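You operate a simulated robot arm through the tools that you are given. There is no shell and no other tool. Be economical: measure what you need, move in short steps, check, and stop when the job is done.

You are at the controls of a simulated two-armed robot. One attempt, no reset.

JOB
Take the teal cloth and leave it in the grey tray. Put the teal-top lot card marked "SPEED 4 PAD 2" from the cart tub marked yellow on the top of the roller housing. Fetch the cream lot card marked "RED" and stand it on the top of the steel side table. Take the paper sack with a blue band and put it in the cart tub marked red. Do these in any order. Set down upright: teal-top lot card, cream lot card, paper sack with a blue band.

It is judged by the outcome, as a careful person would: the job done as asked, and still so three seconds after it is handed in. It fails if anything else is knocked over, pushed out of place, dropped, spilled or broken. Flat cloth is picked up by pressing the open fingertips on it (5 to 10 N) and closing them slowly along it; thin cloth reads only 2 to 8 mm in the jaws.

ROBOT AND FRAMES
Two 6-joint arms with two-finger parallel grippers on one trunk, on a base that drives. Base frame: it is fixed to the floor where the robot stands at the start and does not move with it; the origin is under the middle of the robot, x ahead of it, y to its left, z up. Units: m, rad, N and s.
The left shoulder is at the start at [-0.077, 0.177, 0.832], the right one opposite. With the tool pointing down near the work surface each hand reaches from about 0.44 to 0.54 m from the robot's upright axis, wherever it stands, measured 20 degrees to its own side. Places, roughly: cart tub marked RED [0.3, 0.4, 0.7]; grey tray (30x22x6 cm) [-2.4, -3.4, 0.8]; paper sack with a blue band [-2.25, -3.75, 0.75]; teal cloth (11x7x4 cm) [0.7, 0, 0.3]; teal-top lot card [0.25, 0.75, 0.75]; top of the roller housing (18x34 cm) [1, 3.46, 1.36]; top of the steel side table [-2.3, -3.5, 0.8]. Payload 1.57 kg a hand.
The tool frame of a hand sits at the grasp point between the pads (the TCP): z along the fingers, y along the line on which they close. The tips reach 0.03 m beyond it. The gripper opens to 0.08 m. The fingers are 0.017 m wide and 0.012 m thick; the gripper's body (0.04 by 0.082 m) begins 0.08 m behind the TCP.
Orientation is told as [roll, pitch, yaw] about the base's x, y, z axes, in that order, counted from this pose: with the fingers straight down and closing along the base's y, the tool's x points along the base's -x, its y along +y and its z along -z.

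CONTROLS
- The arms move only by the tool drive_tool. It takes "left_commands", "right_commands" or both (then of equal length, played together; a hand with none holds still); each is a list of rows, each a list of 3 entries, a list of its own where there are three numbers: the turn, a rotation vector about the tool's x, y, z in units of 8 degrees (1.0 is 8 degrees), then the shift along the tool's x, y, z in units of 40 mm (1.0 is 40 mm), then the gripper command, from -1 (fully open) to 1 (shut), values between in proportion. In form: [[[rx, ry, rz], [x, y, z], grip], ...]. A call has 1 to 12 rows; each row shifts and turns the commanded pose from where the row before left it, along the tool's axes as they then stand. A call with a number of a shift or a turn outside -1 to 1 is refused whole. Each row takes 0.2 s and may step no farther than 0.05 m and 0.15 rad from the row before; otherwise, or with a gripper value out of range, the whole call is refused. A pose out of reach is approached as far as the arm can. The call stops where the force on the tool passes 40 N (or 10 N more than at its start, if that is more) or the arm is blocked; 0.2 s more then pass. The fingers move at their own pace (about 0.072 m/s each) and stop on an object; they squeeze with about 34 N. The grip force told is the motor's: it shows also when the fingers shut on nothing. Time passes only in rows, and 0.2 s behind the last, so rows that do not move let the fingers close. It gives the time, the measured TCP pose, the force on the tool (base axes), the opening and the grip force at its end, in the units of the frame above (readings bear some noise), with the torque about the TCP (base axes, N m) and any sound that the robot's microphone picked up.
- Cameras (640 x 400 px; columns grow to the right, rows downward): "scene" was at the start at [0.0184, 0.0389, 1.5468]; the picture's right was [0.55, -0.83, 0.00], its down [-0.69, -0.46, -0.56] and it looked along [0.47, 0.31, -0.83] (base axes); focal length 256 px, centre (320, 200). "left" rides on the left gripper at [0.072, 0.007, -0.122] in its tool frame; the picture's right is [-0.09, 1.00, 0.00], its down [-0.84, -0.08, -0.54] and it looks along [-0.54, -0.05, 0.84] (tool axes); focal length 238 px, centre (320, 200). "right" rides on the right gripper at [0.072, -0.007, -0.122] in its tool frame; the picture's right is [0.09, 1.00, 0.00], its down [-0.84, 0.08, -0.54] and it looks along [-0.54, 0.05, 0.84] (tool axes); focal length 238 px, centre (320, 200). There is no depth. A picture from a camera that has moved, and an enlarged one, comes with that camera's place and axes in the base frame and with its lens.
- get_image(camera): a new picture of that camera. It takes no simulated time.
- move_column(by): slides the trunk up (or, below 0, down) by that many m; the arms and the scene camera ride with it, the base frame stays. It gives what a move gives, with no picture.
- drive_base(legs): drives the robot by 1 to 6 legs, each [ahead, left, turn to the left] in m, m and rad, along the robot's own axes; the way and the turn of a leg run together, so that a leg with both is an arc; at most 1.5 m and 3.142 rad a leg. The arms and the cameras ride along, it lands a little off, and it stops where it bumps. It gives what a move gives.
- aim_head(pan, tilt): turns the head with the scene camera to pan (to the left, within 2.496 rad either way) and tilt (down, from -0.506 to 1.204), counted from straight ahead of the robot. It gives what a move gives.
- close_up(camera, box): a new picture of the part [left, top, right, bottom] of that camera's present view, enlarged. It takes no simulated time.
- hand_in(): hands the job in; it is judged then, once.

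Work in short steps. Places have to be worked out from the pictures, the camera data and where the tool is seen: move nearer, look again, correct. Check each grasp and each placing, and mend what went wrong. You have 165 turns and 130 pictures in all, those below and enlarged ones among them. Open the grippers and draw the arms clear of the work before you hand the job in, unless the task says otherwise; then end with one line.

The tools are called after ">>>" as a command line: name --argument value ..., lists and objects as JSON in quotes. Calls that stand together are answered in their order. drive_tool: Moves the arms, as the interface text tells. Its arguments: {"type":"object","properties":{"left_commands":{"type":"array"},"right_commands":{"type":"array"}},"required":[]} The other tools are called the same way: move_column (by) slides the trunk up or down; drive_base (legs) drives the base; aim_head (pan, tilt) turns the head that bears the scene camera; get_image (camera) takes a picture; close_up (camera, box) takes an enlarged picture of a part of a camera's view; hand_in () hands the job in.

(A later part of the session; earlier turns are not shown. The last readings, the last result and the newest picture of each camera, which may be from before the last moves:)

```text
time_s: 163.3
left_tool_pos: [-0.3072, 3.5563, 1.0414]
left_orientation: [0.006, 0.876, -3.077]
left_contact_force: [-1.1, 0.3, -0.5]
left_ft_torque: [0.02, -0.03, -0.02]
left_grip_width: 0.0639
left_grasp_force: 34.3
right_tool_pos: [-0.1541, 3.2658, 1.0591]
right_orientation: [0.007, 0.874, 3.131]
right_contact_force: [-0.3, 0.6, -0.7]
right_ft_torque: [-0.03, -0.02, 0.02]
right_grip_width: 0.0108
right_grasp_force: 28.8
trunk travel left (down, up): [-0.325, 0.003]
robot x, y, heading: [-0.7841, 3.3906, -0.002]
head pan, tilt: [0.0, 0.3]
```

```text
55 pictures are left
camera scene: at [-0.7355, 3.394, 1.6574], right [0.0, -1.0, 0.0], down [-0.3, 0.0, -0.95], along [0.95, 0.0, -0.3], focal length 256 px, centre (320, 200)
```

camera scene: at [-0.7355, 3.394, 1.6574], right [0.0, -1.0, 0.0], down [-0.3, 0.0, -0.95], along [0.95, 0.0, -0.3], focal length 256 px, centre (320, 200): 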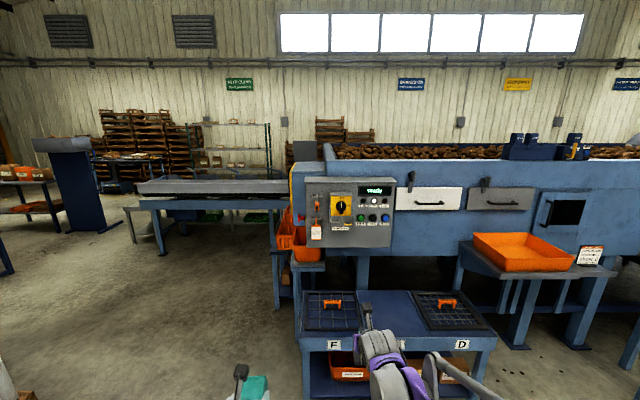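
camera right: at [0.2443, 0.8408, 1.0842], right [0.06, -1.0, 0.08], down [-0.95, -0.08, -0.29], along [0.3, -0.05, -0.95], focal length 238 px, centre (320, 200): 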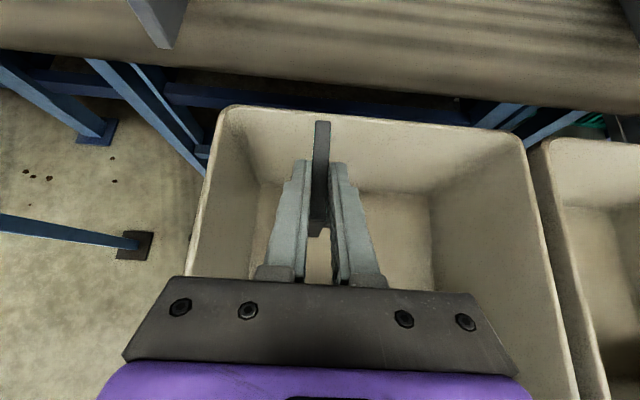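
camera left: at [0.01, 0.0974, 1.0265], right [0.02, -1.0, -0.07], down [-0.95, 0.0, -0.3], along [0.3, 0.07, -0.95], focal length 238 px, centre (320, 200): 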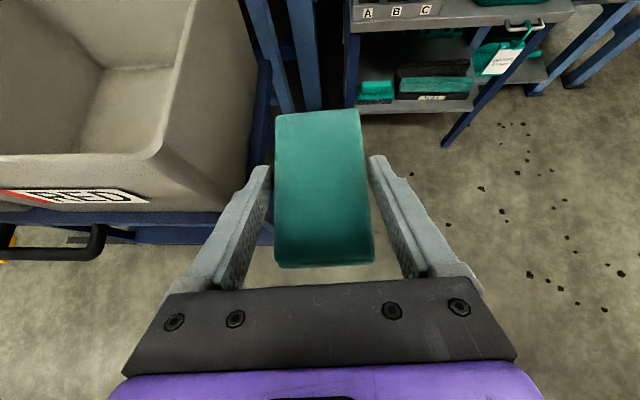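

The given housing spot projects to about pixel (310,165) — at the machine's left end. I zoom there.

>>> close_up --camera "scene" --box '[240, 120, 440, 270]'

```text
2.67 times, centred on (340, 195) of scene
camera zoom: at [-0.7355, 3.394, 1.6574], right [0.0, -1.0, 0.0], down [-0.3, 0.0, -0.95], along [0.95, 0.0, -0.3], focal length 682 px, centre (267, 213)
```

zoom: 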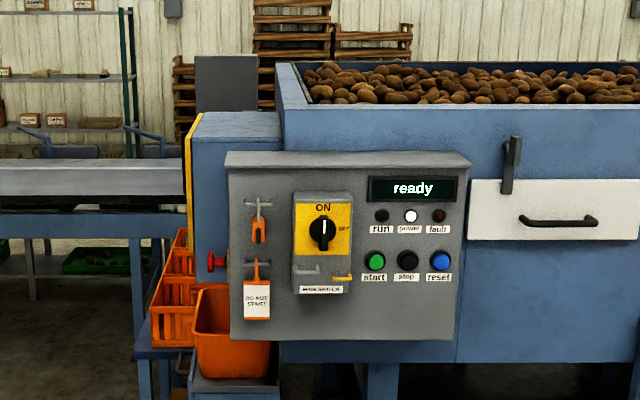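

The roller housing is the blue box behind the cabinet: top x≈0.83–1.17, y≈3.37–3.55, z≈1.36. I test how high the right hand can reach with this grip, here in free space.

>>> drive_tool --right_commands '[[[0, 0, 0], [0.356, 0, -0.84], 1], [[0, 0, 0], [0.356, 0, -0.84], 1], [[0, 0, 0], [0.356, 0, -0.84], 1], [[0, 0, 0], [0.356, 0, -0.84], 1], [[0, 0, 0], [0.356, 0, -0.84], 1], [[0, 0, 0], [0.356, 0, -0.84], 1], [[0, 0, 0], [0.356, 0, -0.84], 1], [[0, 0, 0], [0.356, 0, -0.84], 1], [[0, 0, 0], [0.356, 0, -0.84], 1], [[0, 0, 0], [0.356, 0, -0.84], 1], [[0, 0, 0], [0.356, 0, -0.84], 1], [[0, 0, 0], [0.356, 0, -0.84], 1]]'

```text
time_s: 165.9
left_tool_pos: [-0.3077, 3.5565, 1.0396]
left_orientation: [0.005, 0.879, -3.078]
left_contact_force: [-0.2, 0.6, -0.5]
left_ft_torque: [-0.01, 0.02, 0.04]
left_grip_width: 0.0639
left_grasp_force: 34.3
right_tool_pos: [-0.3547, 3.27, 1.449]
right_orientation: [0.006, 0.873, 3.128]
right_contact_force: [-0.2, -0.4, -0.4]
right_ft_torque: [-0.01, 0.02, 0.02]
right_grip_width: 0.0108
right_grasp_force: 28.3
trunk travel left (down, up): [-0.325, 0.003]
robot x, y, heading: [-0.7851, 3.3919, -0.007]
head pan, tilt: [0.0, 0.3]
```

It reaches z 1.45 at 0.43 m ahead. I probe how far forward it can go at this height.

>>> drive_tool --right_commands '[[[0, 0, 0], [0.5, 0, 0.56], 1], [[0, 0, 0], [0.5, 0, 0.56], 1], [[0, 0, 0], [0.5, 0, 0.56], 1], [[0, 0, 0], [0.5, 0, 0.56], 1], [[0, 0, 0], [0.5, 0, 0.56], 1]]'

>>> get_image --camera "right"

>>> aim_head --pan 0.0 --tilt 0.6

>>> get_image --camera "scene"

```text
time_s: 167.1
left_tool_pos: [-0.3062, 3.5563, 1.0408]
left_orientation: [0.006, 0.877, -3.077]
left_contact_force: [0.5, 0.1, -0.9]
left_ft_torque: [0.04, 0.0, 0.01]
left_grip_width: 0.0641
left_grasp_force: 33.8
right_tool_pos: [-0.2016, 3.2681, 1.4533]
right_orientation: [0.007, 0.872, 3.13]
right_contact_force: [-0.1, 0.3, -0.3]
right_ft_torque: [-0.01, 0.01, 0.04]
right_grip_width: 0.011
right_grasp_force: 28.2
trunk travel left (down, up): [-0.325, 0.003]
robot x, y, heading: [-0.7874, 3.3952, 0.002]
head pan, tilt: [0.0, 0.3]
```

```text
53 pictures are left
camera right: at [-0.2479, 3.2764, 1.5856], right [0.04, -1.0, 0.07], down [-0.95, -0.06, -0.29], along [0.3, -0.06, -0.95], focal length 238 px, centre (320, 200)
```

right: 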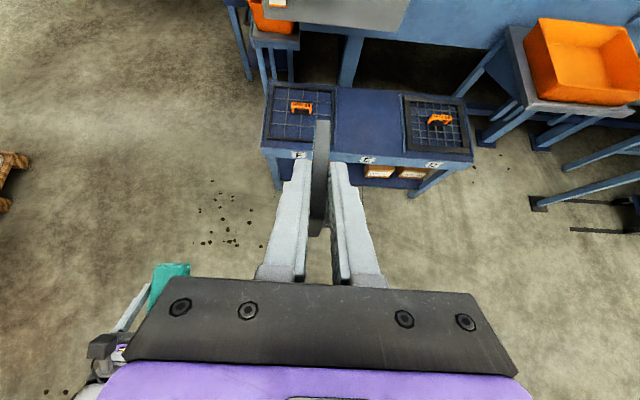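

```text
time_s: 167.9
left_tool_pos: [-0.3075, 3.5556, 1.0414]
left_orientation: [0.006, 0.878, -3.076]
left_contact_force: [-0.4, -0.4, -0.8]
left_ft_torque: [-0.01, 0.02, 0.0]
left_grip_width: 0.064
left_grasp_force: 33.9
right_tool_pos: [-0.2034, 3.2687, 1.4534]
right_orientation: [0.006, 0.873, 3.128]
right_contact_force: [0.4, 0.7, -0.4]
right_ft_torque: [-0.02, 0.02, 0.02]
right_grip_width: 0.0108
right_grasp_force: 28.4
trunk travel left (down, up): [-0.325, 0.003]
robot x, y, heading: [-0.7863, 3.3945, -0.003]
head pan, tilt: [0.0, 0.6]
```

```text
52 pictures are left
camera scene: at [-0.7408, 3.394, 1.63], right [0.0, -1.0, 0.0], down [-0.56, 0.0, -0.83], along [0.83, 0.0, -0.56], focal length 256 px, centre (320, 200)
```

scene: 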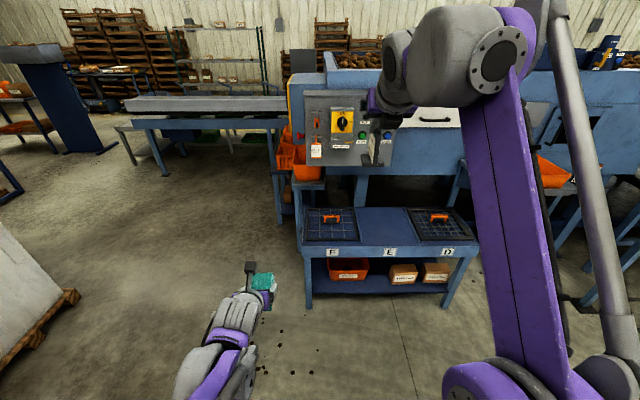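

Reach is fine (0.585 m ahead at z 1.45). I raise the left hand above the crates' height, then drive to the left of the bench and look from there.

>>> drive_tool --left_commands '[[[0, 0, 0], [0.7, 0, -0.586], 1], [[0, 0, 0], [0.7, 0, -0.586], 1], [[0, 0, 0], [0.7, 0, -0.586], 1], [[0, 0, 0], [0.7, 0, -0.586], 1], [[0, 0, 0], [0.7, 0, -0.586], 1], [[0, 0, 0], [0.7, 0, -0.586], 1]]' --right_commands '[[[0, 0, 0], [0.15, 0, -0.12], 1], [[0, 0, 0], [0.15, 0, -0.12], 1], [[0, 0, 0], [0.15, 0, -0.12], 1], [[0, 0, 0], [0.1, 0, -0.08], 1], [[0, 0, 0], [0, 0, 0], 1], [[0, 0, 0], [0, 0, 0], 1]]'

>>> drive_base --legs '[[0, 0.45, 0], [0.8, 0, 0]]'

>>> aim_head --pan -0.45 --tilt 0.45

>>> get_image --camera "scene"

```text
time_s: 169.3
left_tool_pos: [-0.3074, 3.5572, 1.2603]
left_orientation: [0.004, 0.877, -3.075]
left_contact_force: [0.8, 0.1, -0.1]
left_ft_torque: [0.02, 0.01, 0.03]
left_grip_width: 0.0642
left_grasp_force: 34.0
right_tool_pos: [-0.2067, 3.268, 1.4661]
right_orientation: [0.008, 0.874, 3.131]
right_contact_force: [0.6, -0.3, -0.7]
right_ft_torque: [-0.01, 0.0, 0.01]
right_grip_width: 0.0109
right_grasp_force: 28.7
right hand out of reach, approached as far as the arm can: row 2, 3, 4
trunk travel left (down, up): [-0.325, 0.003]
robot x, y, heading: [-0.7856, 3.3934, -0.002]
head pan, tilt: [0.0, 0.6]
```

```text
time_s: 177.5
left_tool_pos: [0.4876, 4.0117, 1.2587]
left_orientation: [0.006, 0.878, -3.057]
left_contact_force: [0.0, 0.6, -0.9]
left_ft_torque: [0.01, 0.03, 0.01]
left_grip_width: 0.0641
left_grasp_force: 34.0
right_tool_pos: [0.5932, 3.7251, 1.4665]
right_orientation: [0.007, 0.875, -3.136]
right_contact_force: [0.4, -0.2, -0.8]
right_ft_torque: [-0.01, 0.05, 0.02]
right_grip_width: 0.0109
right_grasp_force: 28.3
trunk travel left (down, up): [-0.325, 0.003]
robot x, y, heading: [0.0129, 3.8407, 0.018]
head pan, tilt: [0.0, 0.6]
```

```text
time_s: 178.4
left_tool_pos: [0.488, 4.0124, 1.2578]
left_orientation: [0.004, 0.879, -3.057]
left_contact_force: [0.3, -0.2, -0.1]
left_ft_torque: [-0.01, 0.03, -0.02]
left_grip_width: 0.0639
left_grasp_force: 34.1
right_tool_pos: [0.5939, 3.7233, 1.4656]
right_orientation: [0.006, 0.876, -3.135]
right_contact_force: [-0.1, -0.5, -0.4]
right_ft_torque: [-0.02, 0.05, 0.0]
right_grip_width: 0.0107
right_grasp_force: 28.3
trunk travel left (down, up): [-0.325, 0.003]
robot x, y, heading: [0.0105, 3.8398, 0.015]
head pan, tilt: [-0.45, 0.45]
```

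```text
51 pictures are left
camera scene: at [0.053, 3.8007, 1.6435], right [-0.42, -0.91, 0.0], down [-0.4, 0.18, -0.9], along [0.82, -0.38, -0.44], focal length 256 px, centre (320, 200)
```

scene: 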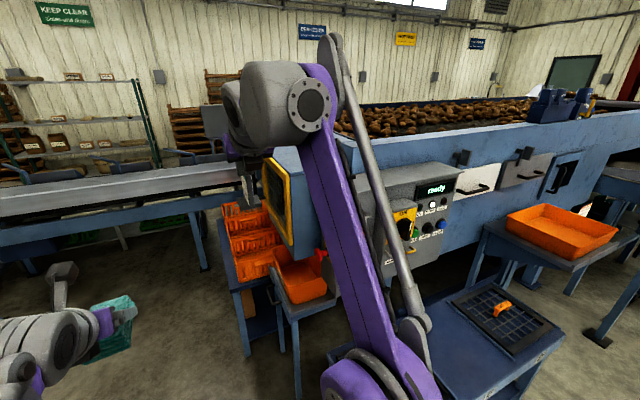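

>>> get_image --camera "right"

>>> close_up --camera "scene" --box '[180, 90, 400, 290]'

```text
50 pictures are left
camera right: at [0.5456, 3.7328, 1.5993], right [0.06, -1.0, 0.08], down [-0.95, -0.08, -0.29], along [0.3, -0.05, -0.95], focal length 238 px, centre (320, 200)
```

right: 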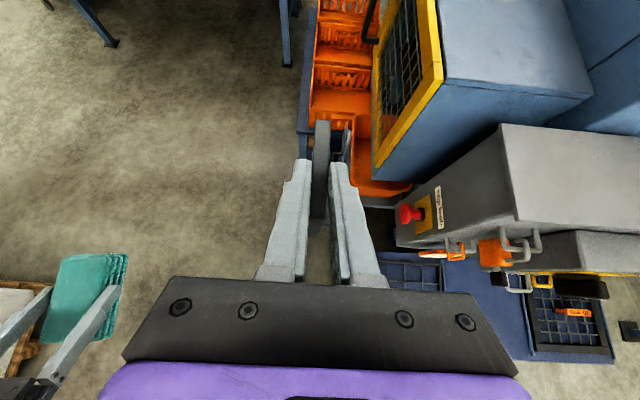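

```text
2.00 times, centred on (290, 190) of scene
camera zoom: at [0.053, 3.8007, 1.6435], right [-0.42, -0.91, 0.0], down [-0.4, 0.18, -0.9], along [0.82, -0.38, -0.44], focal length 511 px, centre (380, 220)
```

zoom: 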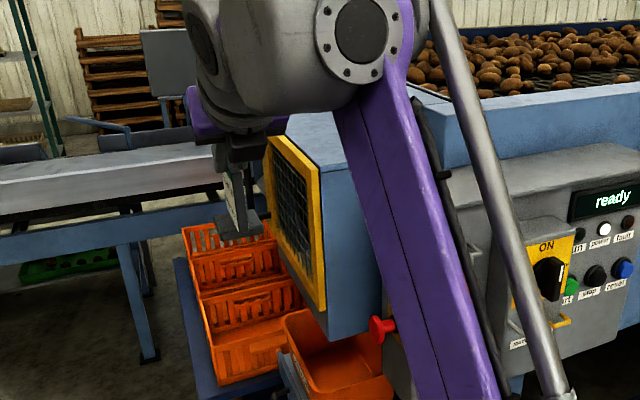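

Housing top front edge is at x≈0.80, y 3.36–3.56. I turn the base by -25°, then approach in +x direction partway and look.

>>> drive_base --legs '[[0, 0, -0.45]]'

>>> drive_base --legs '[[0.23, 0.09, 0]]'

>>> get_image --camera "right"

```text
time_s: 180.1
left_tool_pos: [0.5164, 3.7901, 1.2585]
left_orientation: [0.005, 0.877, 2.779]
left_contact_force: [-0.1, -0.3, -1.7]
left_ft_torque: [0.01, 0.01, -0.02]
left_grip_width: 0.064
left_grasp_force: 33.8
right_tool_pos: [0.4872, 3.4851, 1.4665]
right_orientation: [0.007, 0.875, 2.702]
right_contact_force: [0.2, 0.1, 0.1]
right_ft_torque: [0.01, -0.01, -0.01]
right_grip_width: 0.0106
right_grasp_force: 28.3
trunk travel left (down, up): [-0.325, 0.003]
robot x, y, heading: [0.0137, 3.8425, -0.428]
head pan, tilt: [-0.45, 0.45]
```

```text
time_s: 181.9
left_tool_pos: [0.7602, 3.7791, 1.2595]
left_orientation: [0.003, 0.877, 2.781]
left_contact_force: [-0.2, 0.4, -1.4]
left_ft_torque: [0.02, 0.03, 0.0]
left_grip_width: 0.0641
left_grasp_force: 33.8
right_tool_pos: [0.7319, 3.474, 1.4656]
right_orientation: [0.008, 0.874, 2.707]
right_contact_force: [-0.5, 1.1, -1.0]
right_ft_torque: [0.01, 0.05, -0.01]
right_grip_width: 0.0109
right_grasp_force: 28.3
trunk travel left (down, up): [-0.325, 0.003]
robot x, y, heading: [0.2576, 3.8235, -0.425]
head pan, tilt: [-0.45, 0.45]
```

```text
48 pictures are left
camera right: at [0.6915, 3.5013, 1.5992], right [-0.37, -0.92, 0.08], down [-0.89, 0.34, -0.29], along [0.25, -0.18, -0.95], focal length 238 px, centre (320, 200)
```

right: 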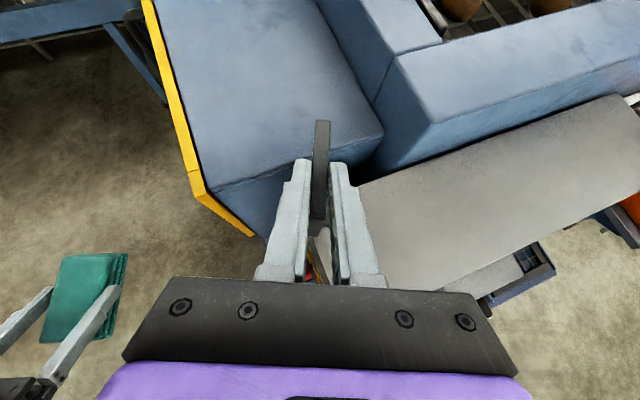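

Front corners confirm the estimate. Drive the rest so the card is over (0.89,3.46).

>>> drive_base --legs '[[0.147, 0.051, 0]]'

>>> get_image --camera "right"

>>> aim_head --pan -0.2 --tilt 0.2

>>> get_image --camera "scene"

```text
time_s: 183.3
left_tool_pos: [0.9121, 3.7652, 1.2596]
left_orientation: [0.004, 0.878, 2.779]
left_contact_force: [-0.6, 0.4, -0.5]
left_ft_torque: [0.04, 0.02, -0.05]
left_grip_width: 0.0641
left_grasp_force: 34.2
right_tool_pos: [0.8826, 3.4599, 1.4666]
right_orientation: [0.007, 0.874, 2.702]
right_contact_force: [0.0, 0.4, -0.4]
right_ft_torque: [0.02, -0.01, -0.05]
right_grip_width: 0.011
right_grasp_force: 28.7
trunk travel left (down, up): [-0.325, 0.003]
robot x, y, heading: [0.4114, 3.8134, -0.434]
head pan, tilt: [-0.45, 0.45]
```

```text
47 pictures are left
camera right: at [0.843, 3.4875, 1.5993], right [-0.37, -0.92, 0.08], down [-0.89, 0.34, -0.29], along [0.25, -0.18, -0.95], focal length 238 px, centre (320, 200)
```

right: 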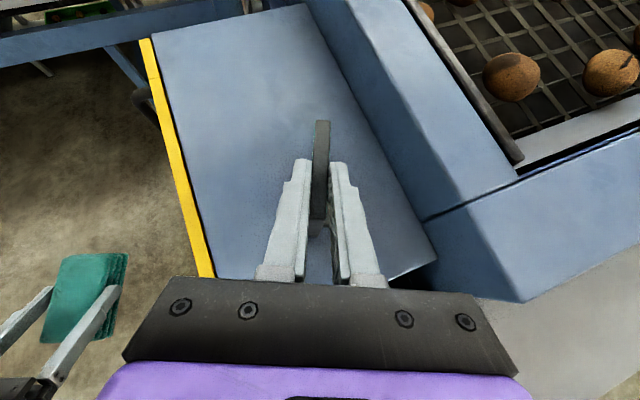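

```text
time_s: 184.1
left_tool_pos: [0.9139, 3.764, 1.2592]
left_orientation: [0.006, 0.877, 2.779]
left_contact_force: [0.1, 0.1, -0.1]
left_ft_torque: [0.0, 0.02, -0.01]
left_grip_width: 0.0641
left_grasp_force: 33.8
right_tool_pos: [0.8861, 3.4594, 1.4654]
right_orientation: [0.007, 0.874, 2.704]
right_contact_force: [0.2, -0.4, -0.3]
right_ft_torque: [-0.02, 0.01, -0.01]
right_grip_width: 0.011
right_grasp_force: 28.8
trunk travel left (down, up): [-0.325, 0.003]
robot x, y, heading: [0.4112, 3.8121, -0.43]
head pan, tilt: [-0.201, 0.201]
```

```text
46 pictures are left
camera scene: at [0.4474, 3.7767, 1.6667], right [-0.59, -0.81, 0.0], down [-0.16, 0.12, -0.98], along [0.79, -0.58, -0.2], focal length 256 px, centre (320, 200)
```

scene: 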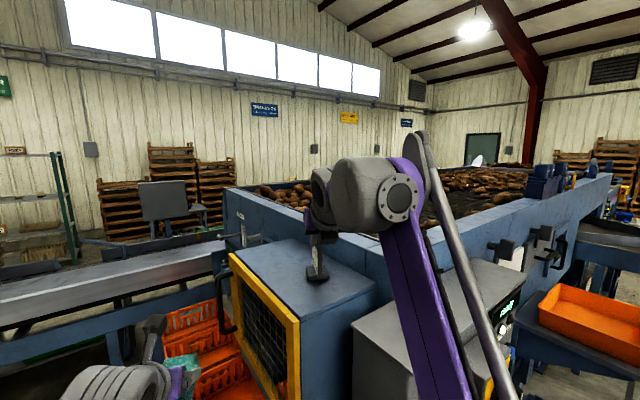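

Card foot hangs over the top with a small gap. I lower in small steps watching the force.

>>> drive_tool --right_commands '[[[0, 0, 0], [-0.15, 0, 0.126], 1], [[0, 0, 0], [-0.15, 0, 0.126], 1]]'

>>> close_up --camera "scene" --box '[260, 210, 380, 300]'

```text
time_s: 184.7
left_tool_pos: [0.9118, 3.7655, 1.2602]
left_orientation: [0.006, 0.88, 2.78]
left_contact_force: [-0.1, -0.2, -0.1]
left_ft_torque: [-0.03, 0.04, 0.02]
left_grip_width: 0.064
left_grasp_force: 34.4
right_tool_pos: [0.883, 3.4611, 1.4526]
right_orientation: [0.008, 0.88, 2.703]
right_contact_force: [0.0, -1.4, 24.8]
right_ft_torque: [-0.23, -0.44, -0.01]
right_grip_width: 0.0117
right_grasp_force: 29.1
trunk travel left (down, up): [-0.325, 0.003]
robot x, y, heading: [0.4077, 3.8151, -0.432]
head pan, tilt: [-0.201, 0.201]
```

```text
4.44 times, centred on (320, 255) of scene
camera zoom: at [0.4449, 3.7783, 1.6671], right [-0.59, -0.81, 0.0], down [-0.16, 0.12, -0.98], along [0.79, -0.58, -0.2], focal length 1136 px, centre (320, -44)
```

zoom: 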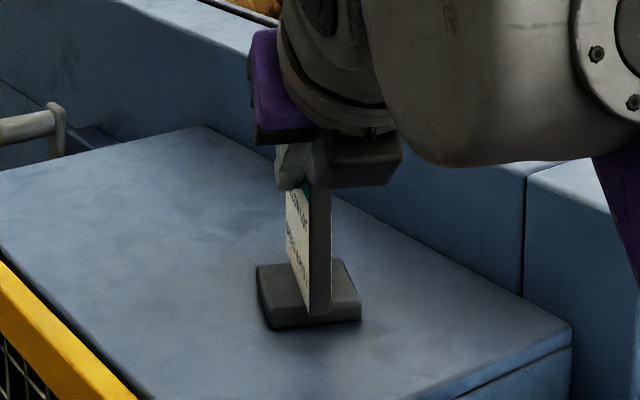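

The foot rests on the top (25 N). I relieve the press slightly and open.

>>> drive_tool --right_commands '[[[0, 0, 0], [0.035, 0, -0.03], 1], [[0, 0, 0], [0, 0, 0], 1]]'

>>> drive_tool --right_commands '[[[0, 0, 0], [0, 0, 0], 0.6], [[0, 0, 0], [0, 0, 0], 0.3], [[0, 0, 0], [0, 0, 0], -0.2], [[0, 0, 0], [0, 0, 0], -0.2]]'

>>> get_image --camera "right"

```text
time_s: 185.3
left_tool_pos: [0.9133, 3.7667, 1.2591]
left_orientation: [0.005, 0.878, 2.78]
left_contact_force: [0.2, -0.4, -0.4]
left_ft_torque: [0.0, 0.04, 0.01]
left_grip_width: 0.0638
left_grasp_force: 34.2
right_tool_pos: [0.8827, 3.4608, 1.4521]
right_orientation: [0.007, 0.874, 2.701]
right_contact_force: [-0.8, 0.6, 11.1]
right_ft_torque: [-0.12, -0.35, 0.0]
right_grip_width: 0.0109
right_grasp_force: 29.2
trunk travel left (down, up): [-0.325, 0.003]
robot x, y, heading: [0.4096, 3.8168, -0.432]
head pan, tilt: [-0.201, 0.201]
```

```text
time_s: 186.3
left_tool_pos: [0.914, 3.7648, 1.2592]
left_orientation: [0.006, 0.878, 2.781]
left_contact_force: [-0.4, 0.0, -0.5]
left_ft_torque: [0.04, 0.02, 0.02]
left_grip_width: 0.064
left_grasp_force: 34.0
right_tool_pos: [0.8848, 3.4602, 1.4519]
right_orientation: [0.008, 0.875, 2.703]
right_contact_force: [0.4, 0.3, -0.3]
right_ft_torque: [-0.01, 0.0, 0.03]
right_grip_width: 0.0482
right_grasp_force: 0.2
trunk travel left (down, up): [-0.325, 0.003]
robot x, y, heading: [0.4111, 3.8153, -0.43]
head pan, tilt: [-0.201, 0.201]
```

```text
44 pictures are left
camera right: at [0.8445, 3.4874, 1.5856], right [-0.37, -0.92, 0.08], down [-0.89, 0.34, -0.29], along [0.25, -0.18, -0.95], focal length 238 px, centre (320, 200)
```

right: 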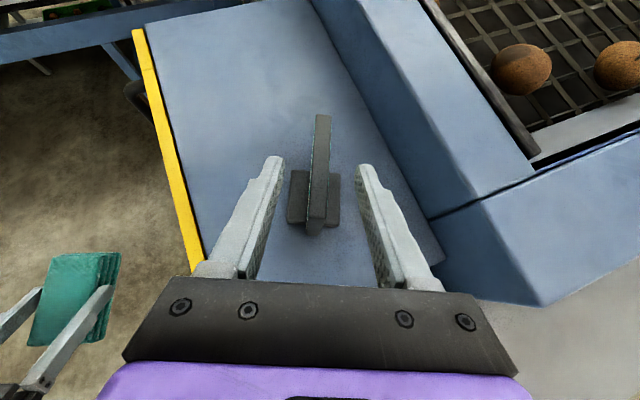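

The card stands free. I back the base straight off along the heading, then check.

>>> drive_base --legs '[[-0.2, 0, 0]]'

>>> aim_head --pan -0.05 --tilt 0.3

>>> close_up --camera "scene" --box '[220, 100, 420, 250]'

```text
time_s: 187.9
left_tool_pos: [0.7337, 3.8468, 1.2597]
left_orientation: [0.005, 0.879, 2.779]
left_contact_force: [-0.2, 0.4, -1.1]
left_ft_torque: [0.02, 0.02, 0.01]
left_grip_width: 0.064
left_grasp_force: 34.0
right_tool_pos: [0.7038, 3.5421, 1.4519]
right_orientation: [0.006, 0.873, 2.703]
right_contact_force: [0.1, -1.1, 0.6]
right_ft_torque: [0.01, -0.02, -0.03]
right_grip_width: 0.048
right_grasp_force: 0.0
trunk travel left (down, up): [-0.325, 0.003]
robot x, y, heading: [0.229, 3.8992, -0.428]
head pan, tilt: [-0.201, 0.201]
```

```text
time_s: 188.6
left_tool_pos: [0.7323, 3.8466, 1.2589]
left_orientation: [0.006, 0.879, 2.779]
left_contact_force: [-0.5, 1.1, -0.2]
left_ft_torque: [0.02, 0.01, 0.0]
left_grip_width: 0.0639
left_grasp_force: 34.0
right_tool_pos: [0.702, 3.5423, 1.4526]
right_orientation: [0.008, 0.874, 2.702]
right_contact_force: [0.3, -0.1, 0.3]
right_ft_torque: [0.0, 0.0, 0.01]
right_grip_width: 0.0478
right_grasp_force: 0.1
trunk travel left (down, up): [-0.325, 0.003]
robot x, y, heading: [0.2282, 3.8963, -0.431]
head pan, tilt: [-0.051, 0.3]
```

```text
2.67 times, centred on (320, 175) of scene
camera zoom: at [0.2727, 3.8722, 1.6575], right [-0.46, -0.89, 0.0], down [-0.26, 0.14, -0.96], along [0.85, -0.44, -0.29], focal length 682 px, centre (320, 267)
```

zoom: 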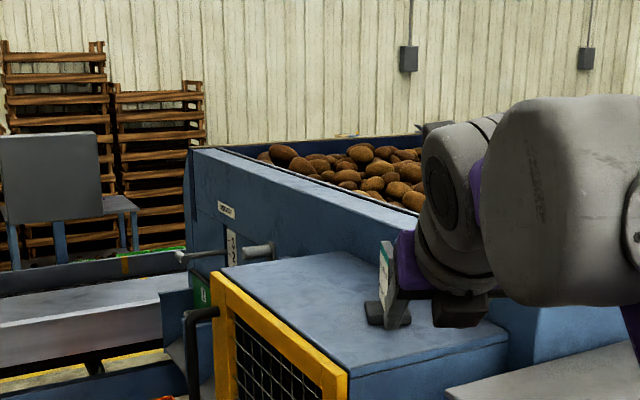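

The card stands upright on the housing. I back away, lower the right hand, and turn to face along -y for the trip.

>>> drive_base --legs '[[-0.75, -0.2, 0]]'

>>> drive_tool --right_commands '[[[0, 0, 0], [-0.92, 0, 0.36], -1], [[0, 0, 0], [-0.92, 0, 0.36], -1], [[0, 0, 0], [-0.92, 0, 0.36], -1], [[0, 0, 0], [-0.92, 0, 0.36], -1], [[0, 0, 0], [-0.92, 0, 0.36], -1], [[0, 0, 0], [-0.92, 0, 0.36], -1], [[0, 0, 0], [-0.92, 0, 0.36], -1], [[0, 0, 0], [-0.92, 0, 0.36], -1]]'

>>> drive_base --legs '[[0, 0, -1.14]]'

>>> aim_head --pan 0.0 --tilt 0.35

>>> get_image --camera "scene"

```text
time_s: 192.8
left_tool_pos: [-0.0264, 3.9749, 1.2596]
left_orientation: [0.005, 0.879, 2.784]
left_contact_force: [-0.4, -0.4, 0.3]
left_ft_torque: [0.02, 0.0, -0.02]
left_grip_width: 0.0643
left_grasp_force: 34.0
right_tool_pos: [-0.0543, 3.6704, 1.453]
right_orientation: [0.007, 0.874, 2.707]
right_contact_force: [-0.7, -0.1, 1.3]
right_ft_torque: [0.01, 0.01, -0.01]
right_grip_width: 0.0483
right_grasp_force: 0.1
trunk travel left (down, up): [-0.325, 0.003]
robot x, y, heading: [-0.5258, 4.0226, -0.424]
head pan, tilt: [-0.051, 0.3]
```

```text
time_s: 194.6
left_tool_pos: [-0.0262, 3.9747, 1.2593]
left_orientation: [0.006, 0.877, 2.785]
left_contact_force: [0.1, 0.0, -1.2]
left_ft_torque: [0.02, 0.02, -0.02]
left_grip_width: 0.064
left_grasp_force: 34.0
right_tool_pos: [-0.1448, 3.7134, 1.1528]
right_orientation: [0.007, 0.874, 2.707]
right_contact_force: [0.1, 0.0, -0.4]
right_ft_torque: [0.03, -0.03, -0.01]
right_grip_width: 0.08
right_grasp_force: 0.1
trunk travel left (down, up): [-0.325, 0.003]
robot x, y, heading: [-0.5312, 4.0206, -0.425]
head pan, tilt: [-0.051, 0.3]
```

```text
time_s: 197.8
left_tool_pos: [-0.3603, 3.5461, 1.2592]
left_orientation: [0.006, 0.877, 1.648]
left_contact_force: [0.6, -0.1, -0.9]
left_ft_torque: [0.02, -0.01, 0.03]
left_grip_width: 0.0641
left_grasp_force: 34.4
right_tool_pos: [-0.648, 3.5425, 1.1539]
right_orientation: [0.007, 0.874, 1.571]
right_contact_force: [0.1, -0.6, 0.7]
right_ft_torque: [0.01, 0.02, 0.01]
right_grip_width: 0.0798
right_grasp_force: 0.1
trunk travel left (down, up): [-0.325, 0.003]
robot x, y, heading: [-0.5308, 4.0266, -1.564]
head pan, tilt: [-0.051, 0.3]
```

```text
time_s: 198.4
left_tool_pos: [-0.3612, 3.5464, 1.2586]
left_orientation: [0.005, 0.878, 1.649]
left_contact_force: [-0.5, -0.2, -1.1]
left_ft_torque: [0.0, -0.04, 0.0]
left_grip_width: 0.0642
left_grasp_force: 34.1
right_tool_pos: [-0.6483, 3.5441, 1.1528]
right_orientation: [0.007, 0.874, 1.571]
right_contact_force: [-0.2, -0.1, 0.1]
right_ft_torque: [0.03, -0.04, 0.03]
right_grip_width: 0.0798
right_grasp_force: 0.0
trunk travel left (down, up): [-0.325, 0.003]
robot x, y, heading: [-0.5325, 4.0231, -1.562]
head pan, tilt: [0.0, 0.351]
```

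```text
42 pictures are left
camera scene: at [-0.5293, 3.9727, 1.6528], right [-1.0, -0.01, 0.0], down [0.0, 0.34, -0.94], along [0.01, -0.94, -0.34], focal length 256 px, centre (320, 200)
```

scene: 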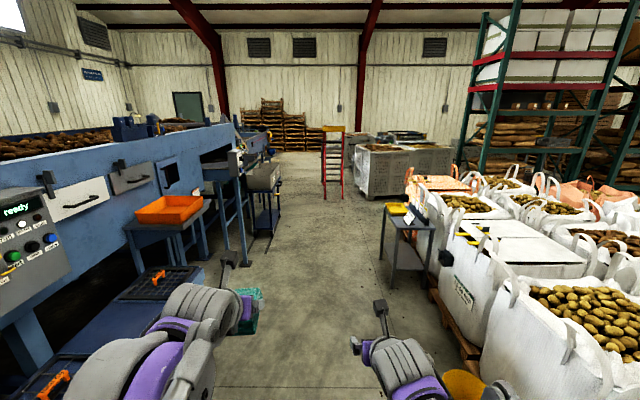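

I notice a small steel table on the right with a card on it; zoom in.

>>> close_up --camera "scene" --box '[360, 170, 480, 260]'

>>> close_up --camera "scene" --box '[270, 110, 430, 210]'

```text
4.44 times, centred on (420, 215) of scene
camera zoom: at [-0.5293, 3.9727, 1.6528], right [-1.0, -0.01, 0.0], down [0.0, 0.34, -0.94], along [0.01, -0.94, -0.34], focal length 1136 px, centre (-124, 133)
```

zoom: 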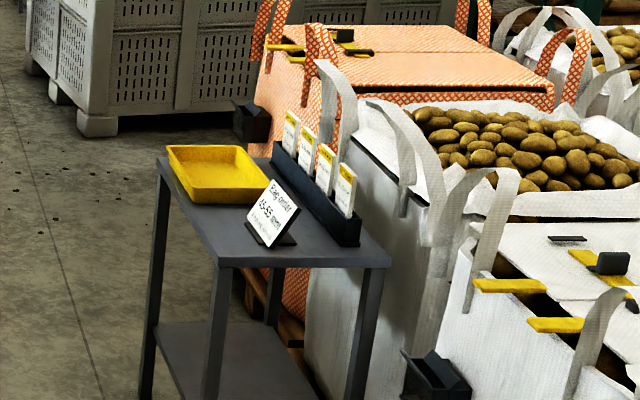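

```text
4.00 times, centred on (350, 160) of scene
camera zoom: at [-0.5293, 3.9727, 1.6528], right [-1.0, -0.01, 0.0], down [0.0, 0.34, -0.94], along [0.01, -0.94, -0.34], focal length 1022 px, centre (200, 360)
```

zoom: 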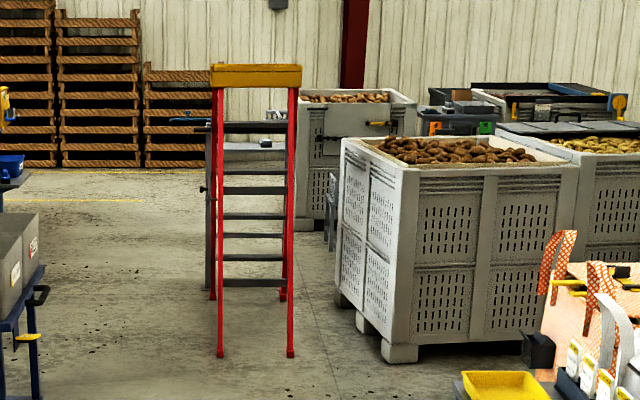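

The rack on that table holds cards; I zoom tighter to read them.

>>> close_up --camera "scene" --box '[412, 188, 448, 224]'

```text
11.11 times, centred on (430, 206) of scene
camera zoom: at [-0.5293, 3.9727, 1.6528], right [-1.0, -0.01, 0.0], down [0.0, 0.34, -0.94], along [0.01, -0.94, -0.34], focal length 2840 px, centre (-902, 133)
```

zoom: 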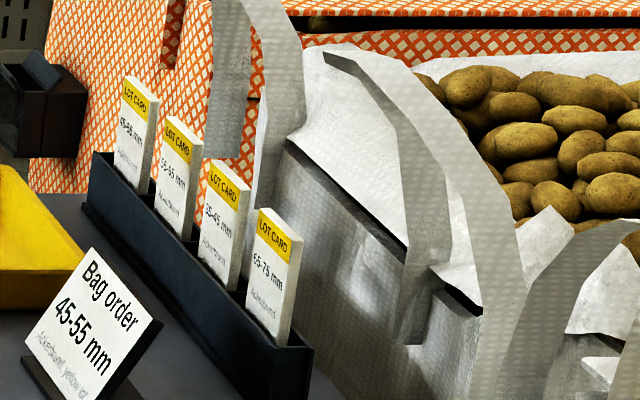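

Those are size cards, none marked RED. I carry on along the lane toward the other end, keeping clear of the ladder and cart.

>>> drive_base --legs '[[1.5, 0, 0], [1.3, 0.1, 0], [1.2, 0.05, 0]]'

>>> drive_base --legs '[[0, 0.36, 0], [1.5, 0, 0], [0.4, 0, 0]]'

>>> aim_head --pan -0.75 --tilt 0.3

>>> get_image --camera "scene"

```text
time_s: 217.8
left_tool_pos: [-0.2334, -0.4725, 1.2592]
left_orientation: [0.005, 0.878, 1.639]
left_contact_force: [0.3, -0.3, -0.4]
left_ft_torque: [0.03, 0.01, 0.01]
left_grip_width: 0.0643
left_grasp_force: 34.0
right_tool_pos: [-0.52, -0.4737, 1.1531]
right_orientation: [0.008, 0.875, 1.563]
right_contact_force: [0.5, 0.4, 0.8]
right_ft_torque: [-0.04, -0.02, -0.03]
right_grip_width: 0.0801
right_grasp_force: 0.0
trunk travel left (down, up): [-0.325, 0.003]
robot x, y, heading: [-0.3956, 0.0059, -1.577]
head pan, tilt: [0.0, 0.351]
```

```text
time_s: 230.7
left_tool_pos: [0.1295, -2.3758, 1.2587]
left_orientation: [0.005, 0.877, 1.647]
left_contact_force: [-0.4, -0.4, -0.5]
left_ft_torque: [0.02, 0.03, -0.01]
left_grip_width: 0.0639
left_grasp_force: 34.2
right_tool_pos: [-0.1579, -2.3807, 1.1533]
right_orientation: [0.007, 0.875, 1.57]
right_contact_force: [-0.3, 0.1, -0.7]
right_ft_torque: [-0.01, -0.04, 0.0]
right_grip_width: 0.0804
right_grasp_force: 0.0
trunk travel left (down, up): [-0.325, 0.003]
robot x, y, heading: [-0.0382, -1.9031, -1.566]
head pan, tilt: [0.0, 0.351]
```

```text
time_s: 231.8
left_tool_pos: [0.1286, -2.3774, 1.2591]
left_orientation: [0.004, 0.878, 1.646]
left_contact_force: [0.5, -0.1, -0.7]
left_ft_torque: [0.0, 0.0, 0.02]
left_grip_width: 0.064
left_grasp_force: 34.1
right_tool_pos: [-0.1582, -2.3797, 1.1528]
right_orientation: [0.006, 0.875, 1.568]
right_contact_force: [-0.5, -0.5, -0.4]
right_ft_torque: [0.01, 0.01, 0.0]
right_grip_width: 0.0801
right_grasp_force: 0.1
trunk travel left (down, up): [-0.325, 0.003]
robot x, y, heading: [-0.0379, -1.9013, -1.562]
head pan, tilt: [-0.75, 0.3]
```

```text
38 pictures are left
camera scene: at [-0.1025, -1.9262, 1.6574], right [-0.74, 0.68, 0.0], down [0.2, 0.22, -0.96], along [-0.65, -0.7, -0.3], focal length 256 px, centre (320, 200)
```

scene: 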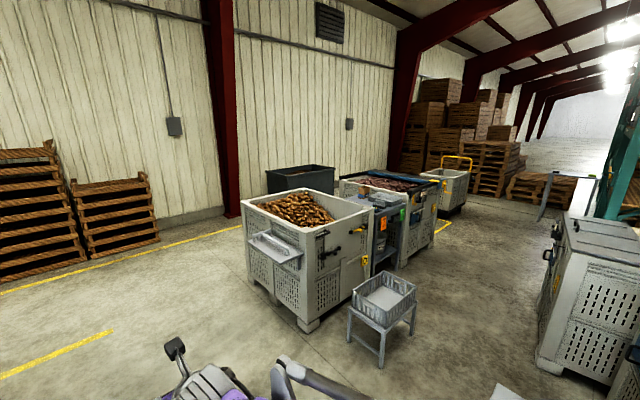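

The side table should project at (371,203). Zoom there.

>>> close_up --camera "scene" --box '[230, 150, 470, 300]'

>>> close_up --camera "scene" --box '[340, 170, 440, 270]'

```text
2.67 times, centred on (350, 225) of scene
camera zoom: at [-0.1025, -1.9262, 1.6574], right [-0.74, 0.68, 0.0], down [0.2, 0.22, -0.96], along [-0.65, -0.7, -0.3], focal length 682 px, centre (240, 133)
```

zoom: 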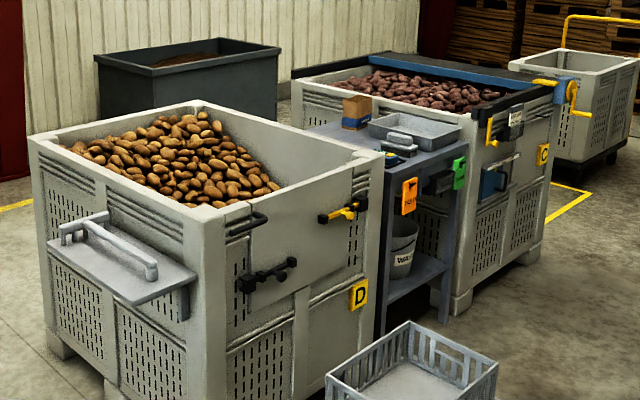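

```text
4.00 times, centred on (390, 220) of scene
camera zoom: at [-0.1025, -1.9262, 1.6574], right [-0.74, 0.68, 0.0], down [0.2, 0.22, -0.96], along [-0.65, -0.7, -0.3], focal length 1022 px, centre (40, 120)
```

zoom: 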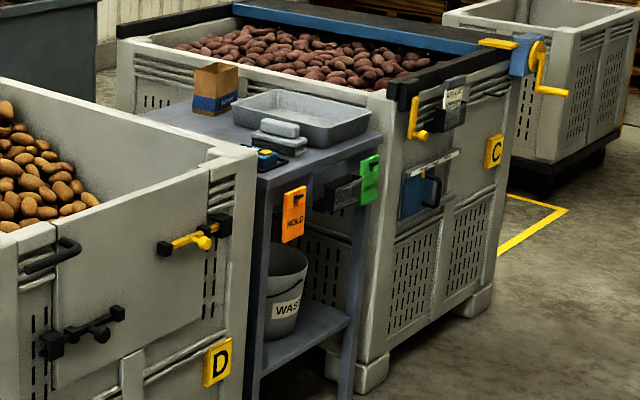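

The steel side table stands between bins D and C, facing +y, with the grey tray, sack and other items. I drive over, staying clear of the crate stool and the bins.

>>> drive_base --legs '[[0, -1.5, 0], [0.3, -0.25, 0]]'

>>> aim_head --pan -0.5 --tilt 0.55

>>> get_image --camera "scene"

```text
time_s: 235.8
left_tool_pos: [-0.1166, -2.39, 1.2584]
left_orientation: [0.003, 0.878, 1.653]
left_contact_force: [-0.8, 0.0, -0.2]
left_ft_torque: [0.02, 0.0, 0.04]
left_grip_width: 0.0638
left_grasp_force: 34.3
right_tool_pos: [-0.4034, -2.3949, 1.1538]
right_orientation: [0.005, 0.872, 1.577]
right_contact_force: [0.1, -2.1, 1.6]
right_ft_torque: [-0.04, -0.04, 0.03]
right_grip_width: 0.0795
right_grasp_force: 0.0
trunk travel left (down, up): [-0.325, 0.003]
robot x, y, heading: [-0.2871, -1.9179, -1.552]
head pan, tilt: [-0.75, 0.3]
stopped in leg 1: the robot was blocked; the commanded pose is now the measured one
```

```text
time_s: 236.6
left_tool_pos: [-0.1143, -2.3926, 1.2593]
left_orientation: [0.005, 0.879, 1.658]
left_contact_force: [-0.2, 0.5, -1.6]
left_ft_torque: [-0.02, -0.01, 0.01]
left_grip_width: 0.0639
left_grasp_force: 34.3
right_tool_pos: [-0.4016, -2.3983, 1.1541]
right_orientation: [0.007, 0.874, 1.576]
right_contact_force: [0.0, -0.5, 0.8]
right_ft_torque: [-0.04, -0.01, 0.02]
right_grip_width: 0.0801
right_grasp_force: 0.1
trunk travel left (down, up): [-0.325, 0.003]
robot x, y, heading: [-0.2905, -1.9138, -1.556]
head pan, tilt: [-0.499, 0.55]
```

```text
35 pictures are left
camera scene: at [-0.3294, -1.954, 1.6346], right [-0.89, 0.46, 0.0], down [0.24, 0.46, -0.85], along [-0.4, -0.76, -0.52], focal length 256 px, centre (320, 200)
```

scene: 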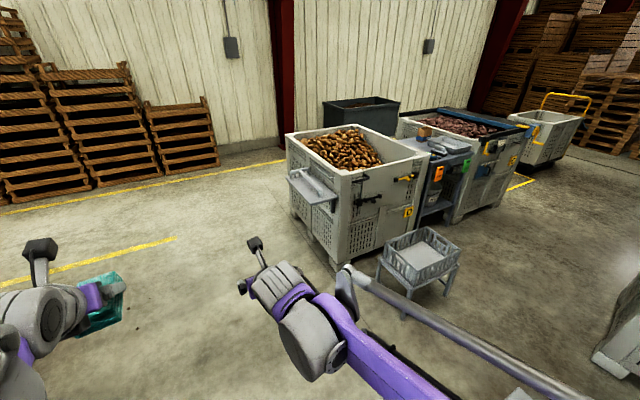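

Something blocked me on the right. I look that way.

>>> aim_head --pan -1.5 --tilt 0.8

>>> get_image --camera "scene"

```text
time_s: 237.9
left_tool_pos: [-0.1154, -2.3907, 1.2601]
left_orientation: [0.004, 0.877, 1.656]
left_contact_force: [0.0, -0.2, -0.5]
left_ft_torque: [0.03, 0.0, 0.0]
left_grip_width: 0.064
left_grasp_force: 34.0
right_tool_pos: [-0.4019, -2.3978, 1.1535]
right_orientation: [0.007, 0.873, 1.577]
right_contact_force: [1.6, -0.2, 0.5]
right_ft_torque: [-0.02, -0.02, -0.01]
right_grip_width: 0.0799
right_grasp_force: 0.2
trunk travel left (down, up): [-0.325, 0.003]
robot x, y, heading: [-0.2877, -1.9178, -1.553]
head pan, tilt: [-1.499, 0.799]
```

```text
34 pictures are left
camera scene: at [-0.3683, -1.8809, 1.6131], right [-0.09, 1.0, 0.0], down [0.71, 0.06, -0.7], along [-0.69, -0.06, -0.72], focal length 256 px, centre (320, 200)
```

scene: 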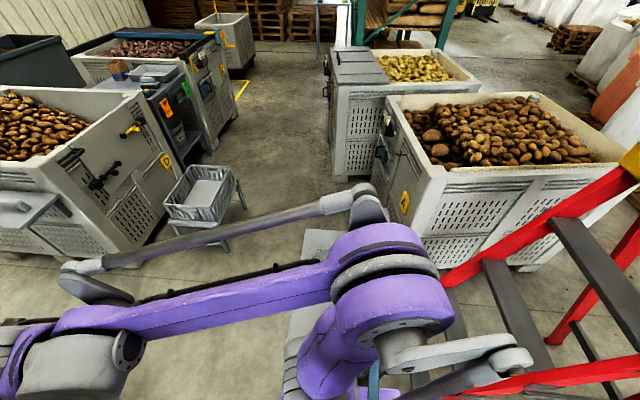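

A grey table stands right beside me (under the elbow) near (-0.6..-0.9,-1.97). I shift left away from it, go forward to y≈-2.3, and then strafe right through the gap in stages.

>>> drive_base --legs '[[0, 0.12, 0], [0.39, 0, -0.015], [0, -0.9, 0]]'

>>> drive_base --legs '[[0, -1.0, 0]]'

>>> aim_head --pan -0.3 --tilt 0.7

>>> get_image --camera "scene"

```text
time_s: 249.5
left_tool_pos: [-0.9098, -2.7823, 1.2586]
left_orientation: [0.004, 0.878, 1.638]
left_contact_force: [-0.1, 0.2, -0.9]
left_ft_torque: [-0.01, -0.02, -0.02]
left_grip_width: 0.064
left_grasp_force: 34.4
right_tool_pos: [-1.1972, -2.7832, 1.1525]
right_orientation: [0.007, 0.875, 1.561]
right_contact_force: [0.1, -0.4, -0.6]
right_ft_torque: [0.0, 0.0, 0.0]
right_grip_width: 0.08
right_grasp_force: 0.1
trunk travel left (down, up): [-0.325, 0.003]
robot x, y, heading: [-1.0718, -2.3057, -1.57]
head pan, tilt: [-1.499, 0.799]
```

```text
time_s: 258.6
left_tool_pos: [-1.9003, -2.7815, 1.2599]
left_orientation: [0.005, 0.878, 1.639]
left_contact_force: [-0.4, 0.4, 0.1]
left_ft_torque: [0.02, 0.0, 0.0]
left_grip_width: 0.064
left_grasp_force: 34.1
right_tool_pos: [-2.1862, -2.7812, 1.1533]
right_orientation: [0.008, 0.876, 1.56]
right_contact_force: [0.6, -0.9, -1.0]
right_ft_torque: [-0.01, 0.0, -0.01]
right_grip_width: 0.0798
right_grasp_force: 0.0
trunk travel left (down, up): [-0.325, 0.003]
robot x, y, heading: [-2.0635, -2.2987, -1.568]
head pan, tilt: [-1.499, 0.799]
```

```text
time_s: 259.9
left_tool_pos: [-1.8996, -2.7811, 1.2585]
left_orientation: [0.004, 0.876, 1.638]
left_contact_force: [0.3, 0.0, -0.1]
left_ft_torque: [0.03, 0.02, 0.02]
left_grip_width: 0.0641
left_grasp_force: 33.6
right_tool_pos: [-2.1874, -2.7823, 1.1532]
right_orientation: [0.007, 0.875, 1.56]
right_contact_force: [0.2, -0.7, -0.1]
right_ft_torque: [-0.01, 0.02, -0.05]
right_grip_width: 0.0804
right_grasp_force: 0.1
trunk travel left (down, up): [-0.325, 0.003]
robot x, y, heading: [-2.0633, -2.3023, -1.573]
head pan, tilt: [-0.3, 0.7]
```

```text
33 pictures are left
camera scene: at [-2.0894, -2.3418, 1.6213], right [-0.95, 0.3, 0.0], down [0.19, 0.61, -0.76], along [-0.23, -0.73, -0.64], focal length 256 px, centre (320, 200)
```

scene: 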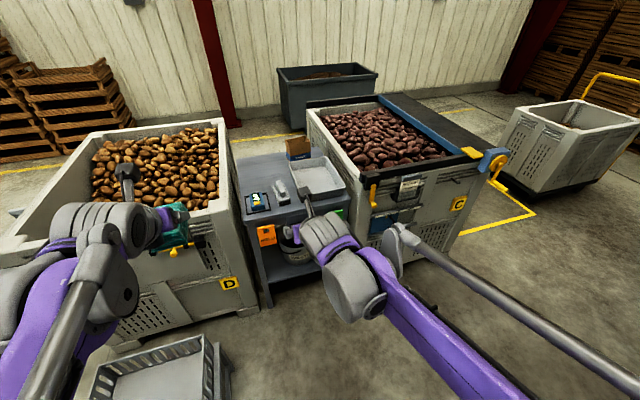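

I zoom on the table top.

>>> close_up --camera "scene" --box '[230, 130, 370, 230]'

>>> close_up --camera "scene" --box '[350, 140, 500, 240]'

```text
4.00 times, centred on (300, 180) of scene
camera zoom: at [-2.0894, -2.3418, 1.6213], right [-0.95, 0.3, 0.0], down [0.19, 0.61, -0.76], along [-0.23, -0.73, -0.64], focal length 1022 px, centre (400, 280)
```

zoom: 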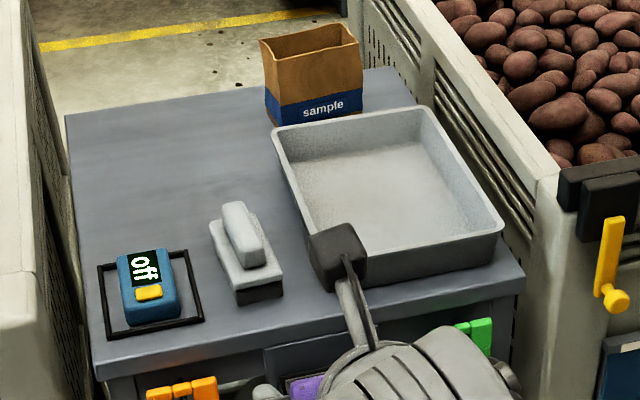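

```text
4.00 times, centred on (425, 190) of scene
camera zoom: at [-2.0894, -2.3418, 1.6213], right [-0.95, 0.3, 0.0], down [0.19, 0.61, -0.76], along [-0.23, -0.73, -0.64], focal length 1022 px, centre (-100, 240)
```

zoom: 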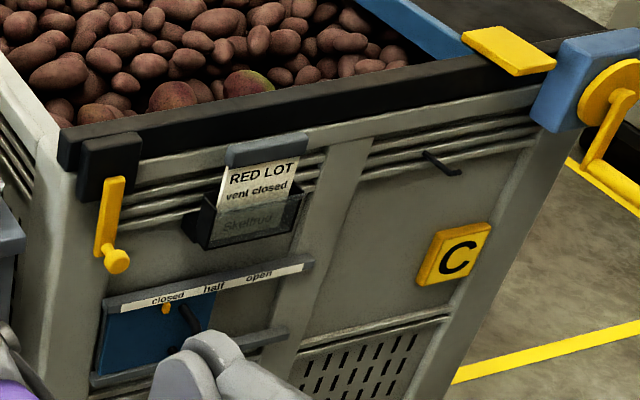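

Found it: the cream "RED LOT" card sits in a pocket on bin C's front, at about (-2.84,-3.2,0.9). Table: x -2.0..-2.53, y -3.22..-3.81; tray centre ≈(-2.405,-3.405). First the cloth: I position so the left hand is before the tray.

>>> drive_base --legs '[[0, -0.5, 0], [0.42, 0, 0]]'

>>> get_image --camera "left"

```text
time_s: 267.1
left_tool_pos: [-2.3933, -3.204, 1.2589]
left_orientation: [0.004, 0.877, 1.65]
left_contact_force: [0.2, 0.3, -0.2]
left_ft_torque: [-0.03, -0.01, -0.04]
left_grip_width: 0.0643
left_grasp_force: 33.9
right_tool_pos: [-2.6823, -3.2101, 1.1526]
right_orientation: [0.007, 0.876, 1.573]
right_contact_force: [-0.3, -0.1, -0.3]
right_ft_torque: [-0.04, -0.02, 0.03]
right_grip_width: 0.08
right_grasp_force: 0.1
trunk travel left (down, up): [-0.325, 0.003]
robot x, y, heading: [-2.5615, -2.729, -1.561]
head pan, tilt: [-0.3, 0.7]
```

```text
30 pictures are left
camera left: at [-2.4054, -3.1581, 1.3918], right [-1.0, -0.02, -0.07], down [0.0, 0.95, -0.3], along [0.07, -0.3, -0.95], focal length 238 px, centre (320, 200)
```

left: 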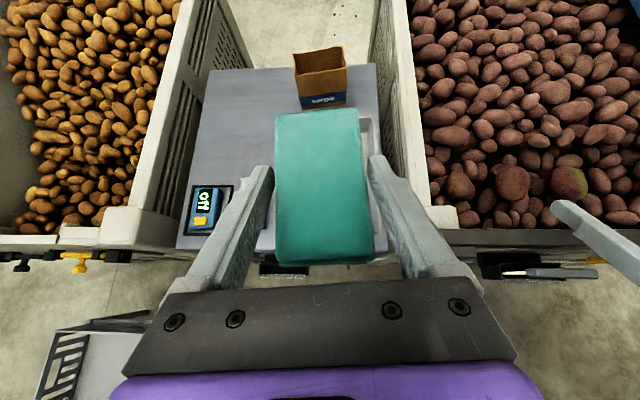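

The view confirms tray ahead, and shows the sack (~14×8 cm, 13 cm tall, open top). I lower the cloth toward the tray, stopping short to check.

>>> drive_tool --left_commands '[[[0, 0, 0], [-0.4, 0.056, 0.85], 1], [[0, 0, 0], [-0.4, 0.056, 0.85], 1], [[0, 0, 0], [-0.4, 0.056, 0.85], 1], [[0, 0, 0], [-0.4, 0.056, 0.85], 1], [[0, 0, 0], [-0.4, 0.056, 0.85], 1], [[0, 0, 0], [-0.4, 0.056, 0.85], 1], [[0, 0, 0], [-0.4, 0.056, 0.85], 1], [[0, 0, 0], [-0.4, 0.056, 0.85], 1], [[0, 0, 0], [-0.4, 0.056, 0.85], 1], [[0, 0, 0], [-0.4, 0.056, 0.85], 1]]'

>>> get_image --camera "left"

```text
time_s: 269.3
left_tool_pos: [-2.4053, -3.366, 0.9182]
left_orientation: [0.004, 0.88, 1.653]
left_contact_force: [0.0, -0.1, 0.2]
left_ft_torque: [-0.01, 0.03, 0.0]
left_grip_width: 0.0641
left_grasp_force: 34.0
right_tool_pos: [-2.6821, -3.2097, 1.1525]
right_orientation: [0.008, 0.875, 1.573]
right_contact_force: [-0.1, 0.8, 0.0]
right_ft_torque: [-0.02, -0.03, 0.0]
right_grip_width: 0.0801
right_grasp_force: 0.0
trunk travel left (down, up): [-0.325, 0.003]
robot x, y, heading: [-2.5635, -2.7308, -1.561]
head pan, tilt: [-0.3, 0.7]
```

```text
29 pictures are left
camera left: at [-2.4152, -3.3214, 1.0509], right [-1.0, -0.02, -0.07], down [0.0, 0.95, -0.3], along [0.07, -0.3, -0.95], focal length 238 px, centre (320, 200)
```

left: 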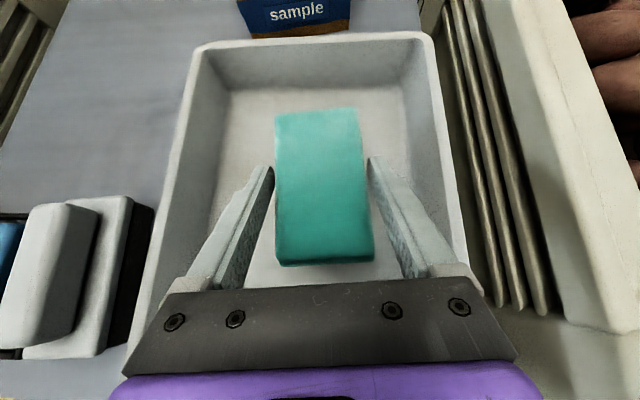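

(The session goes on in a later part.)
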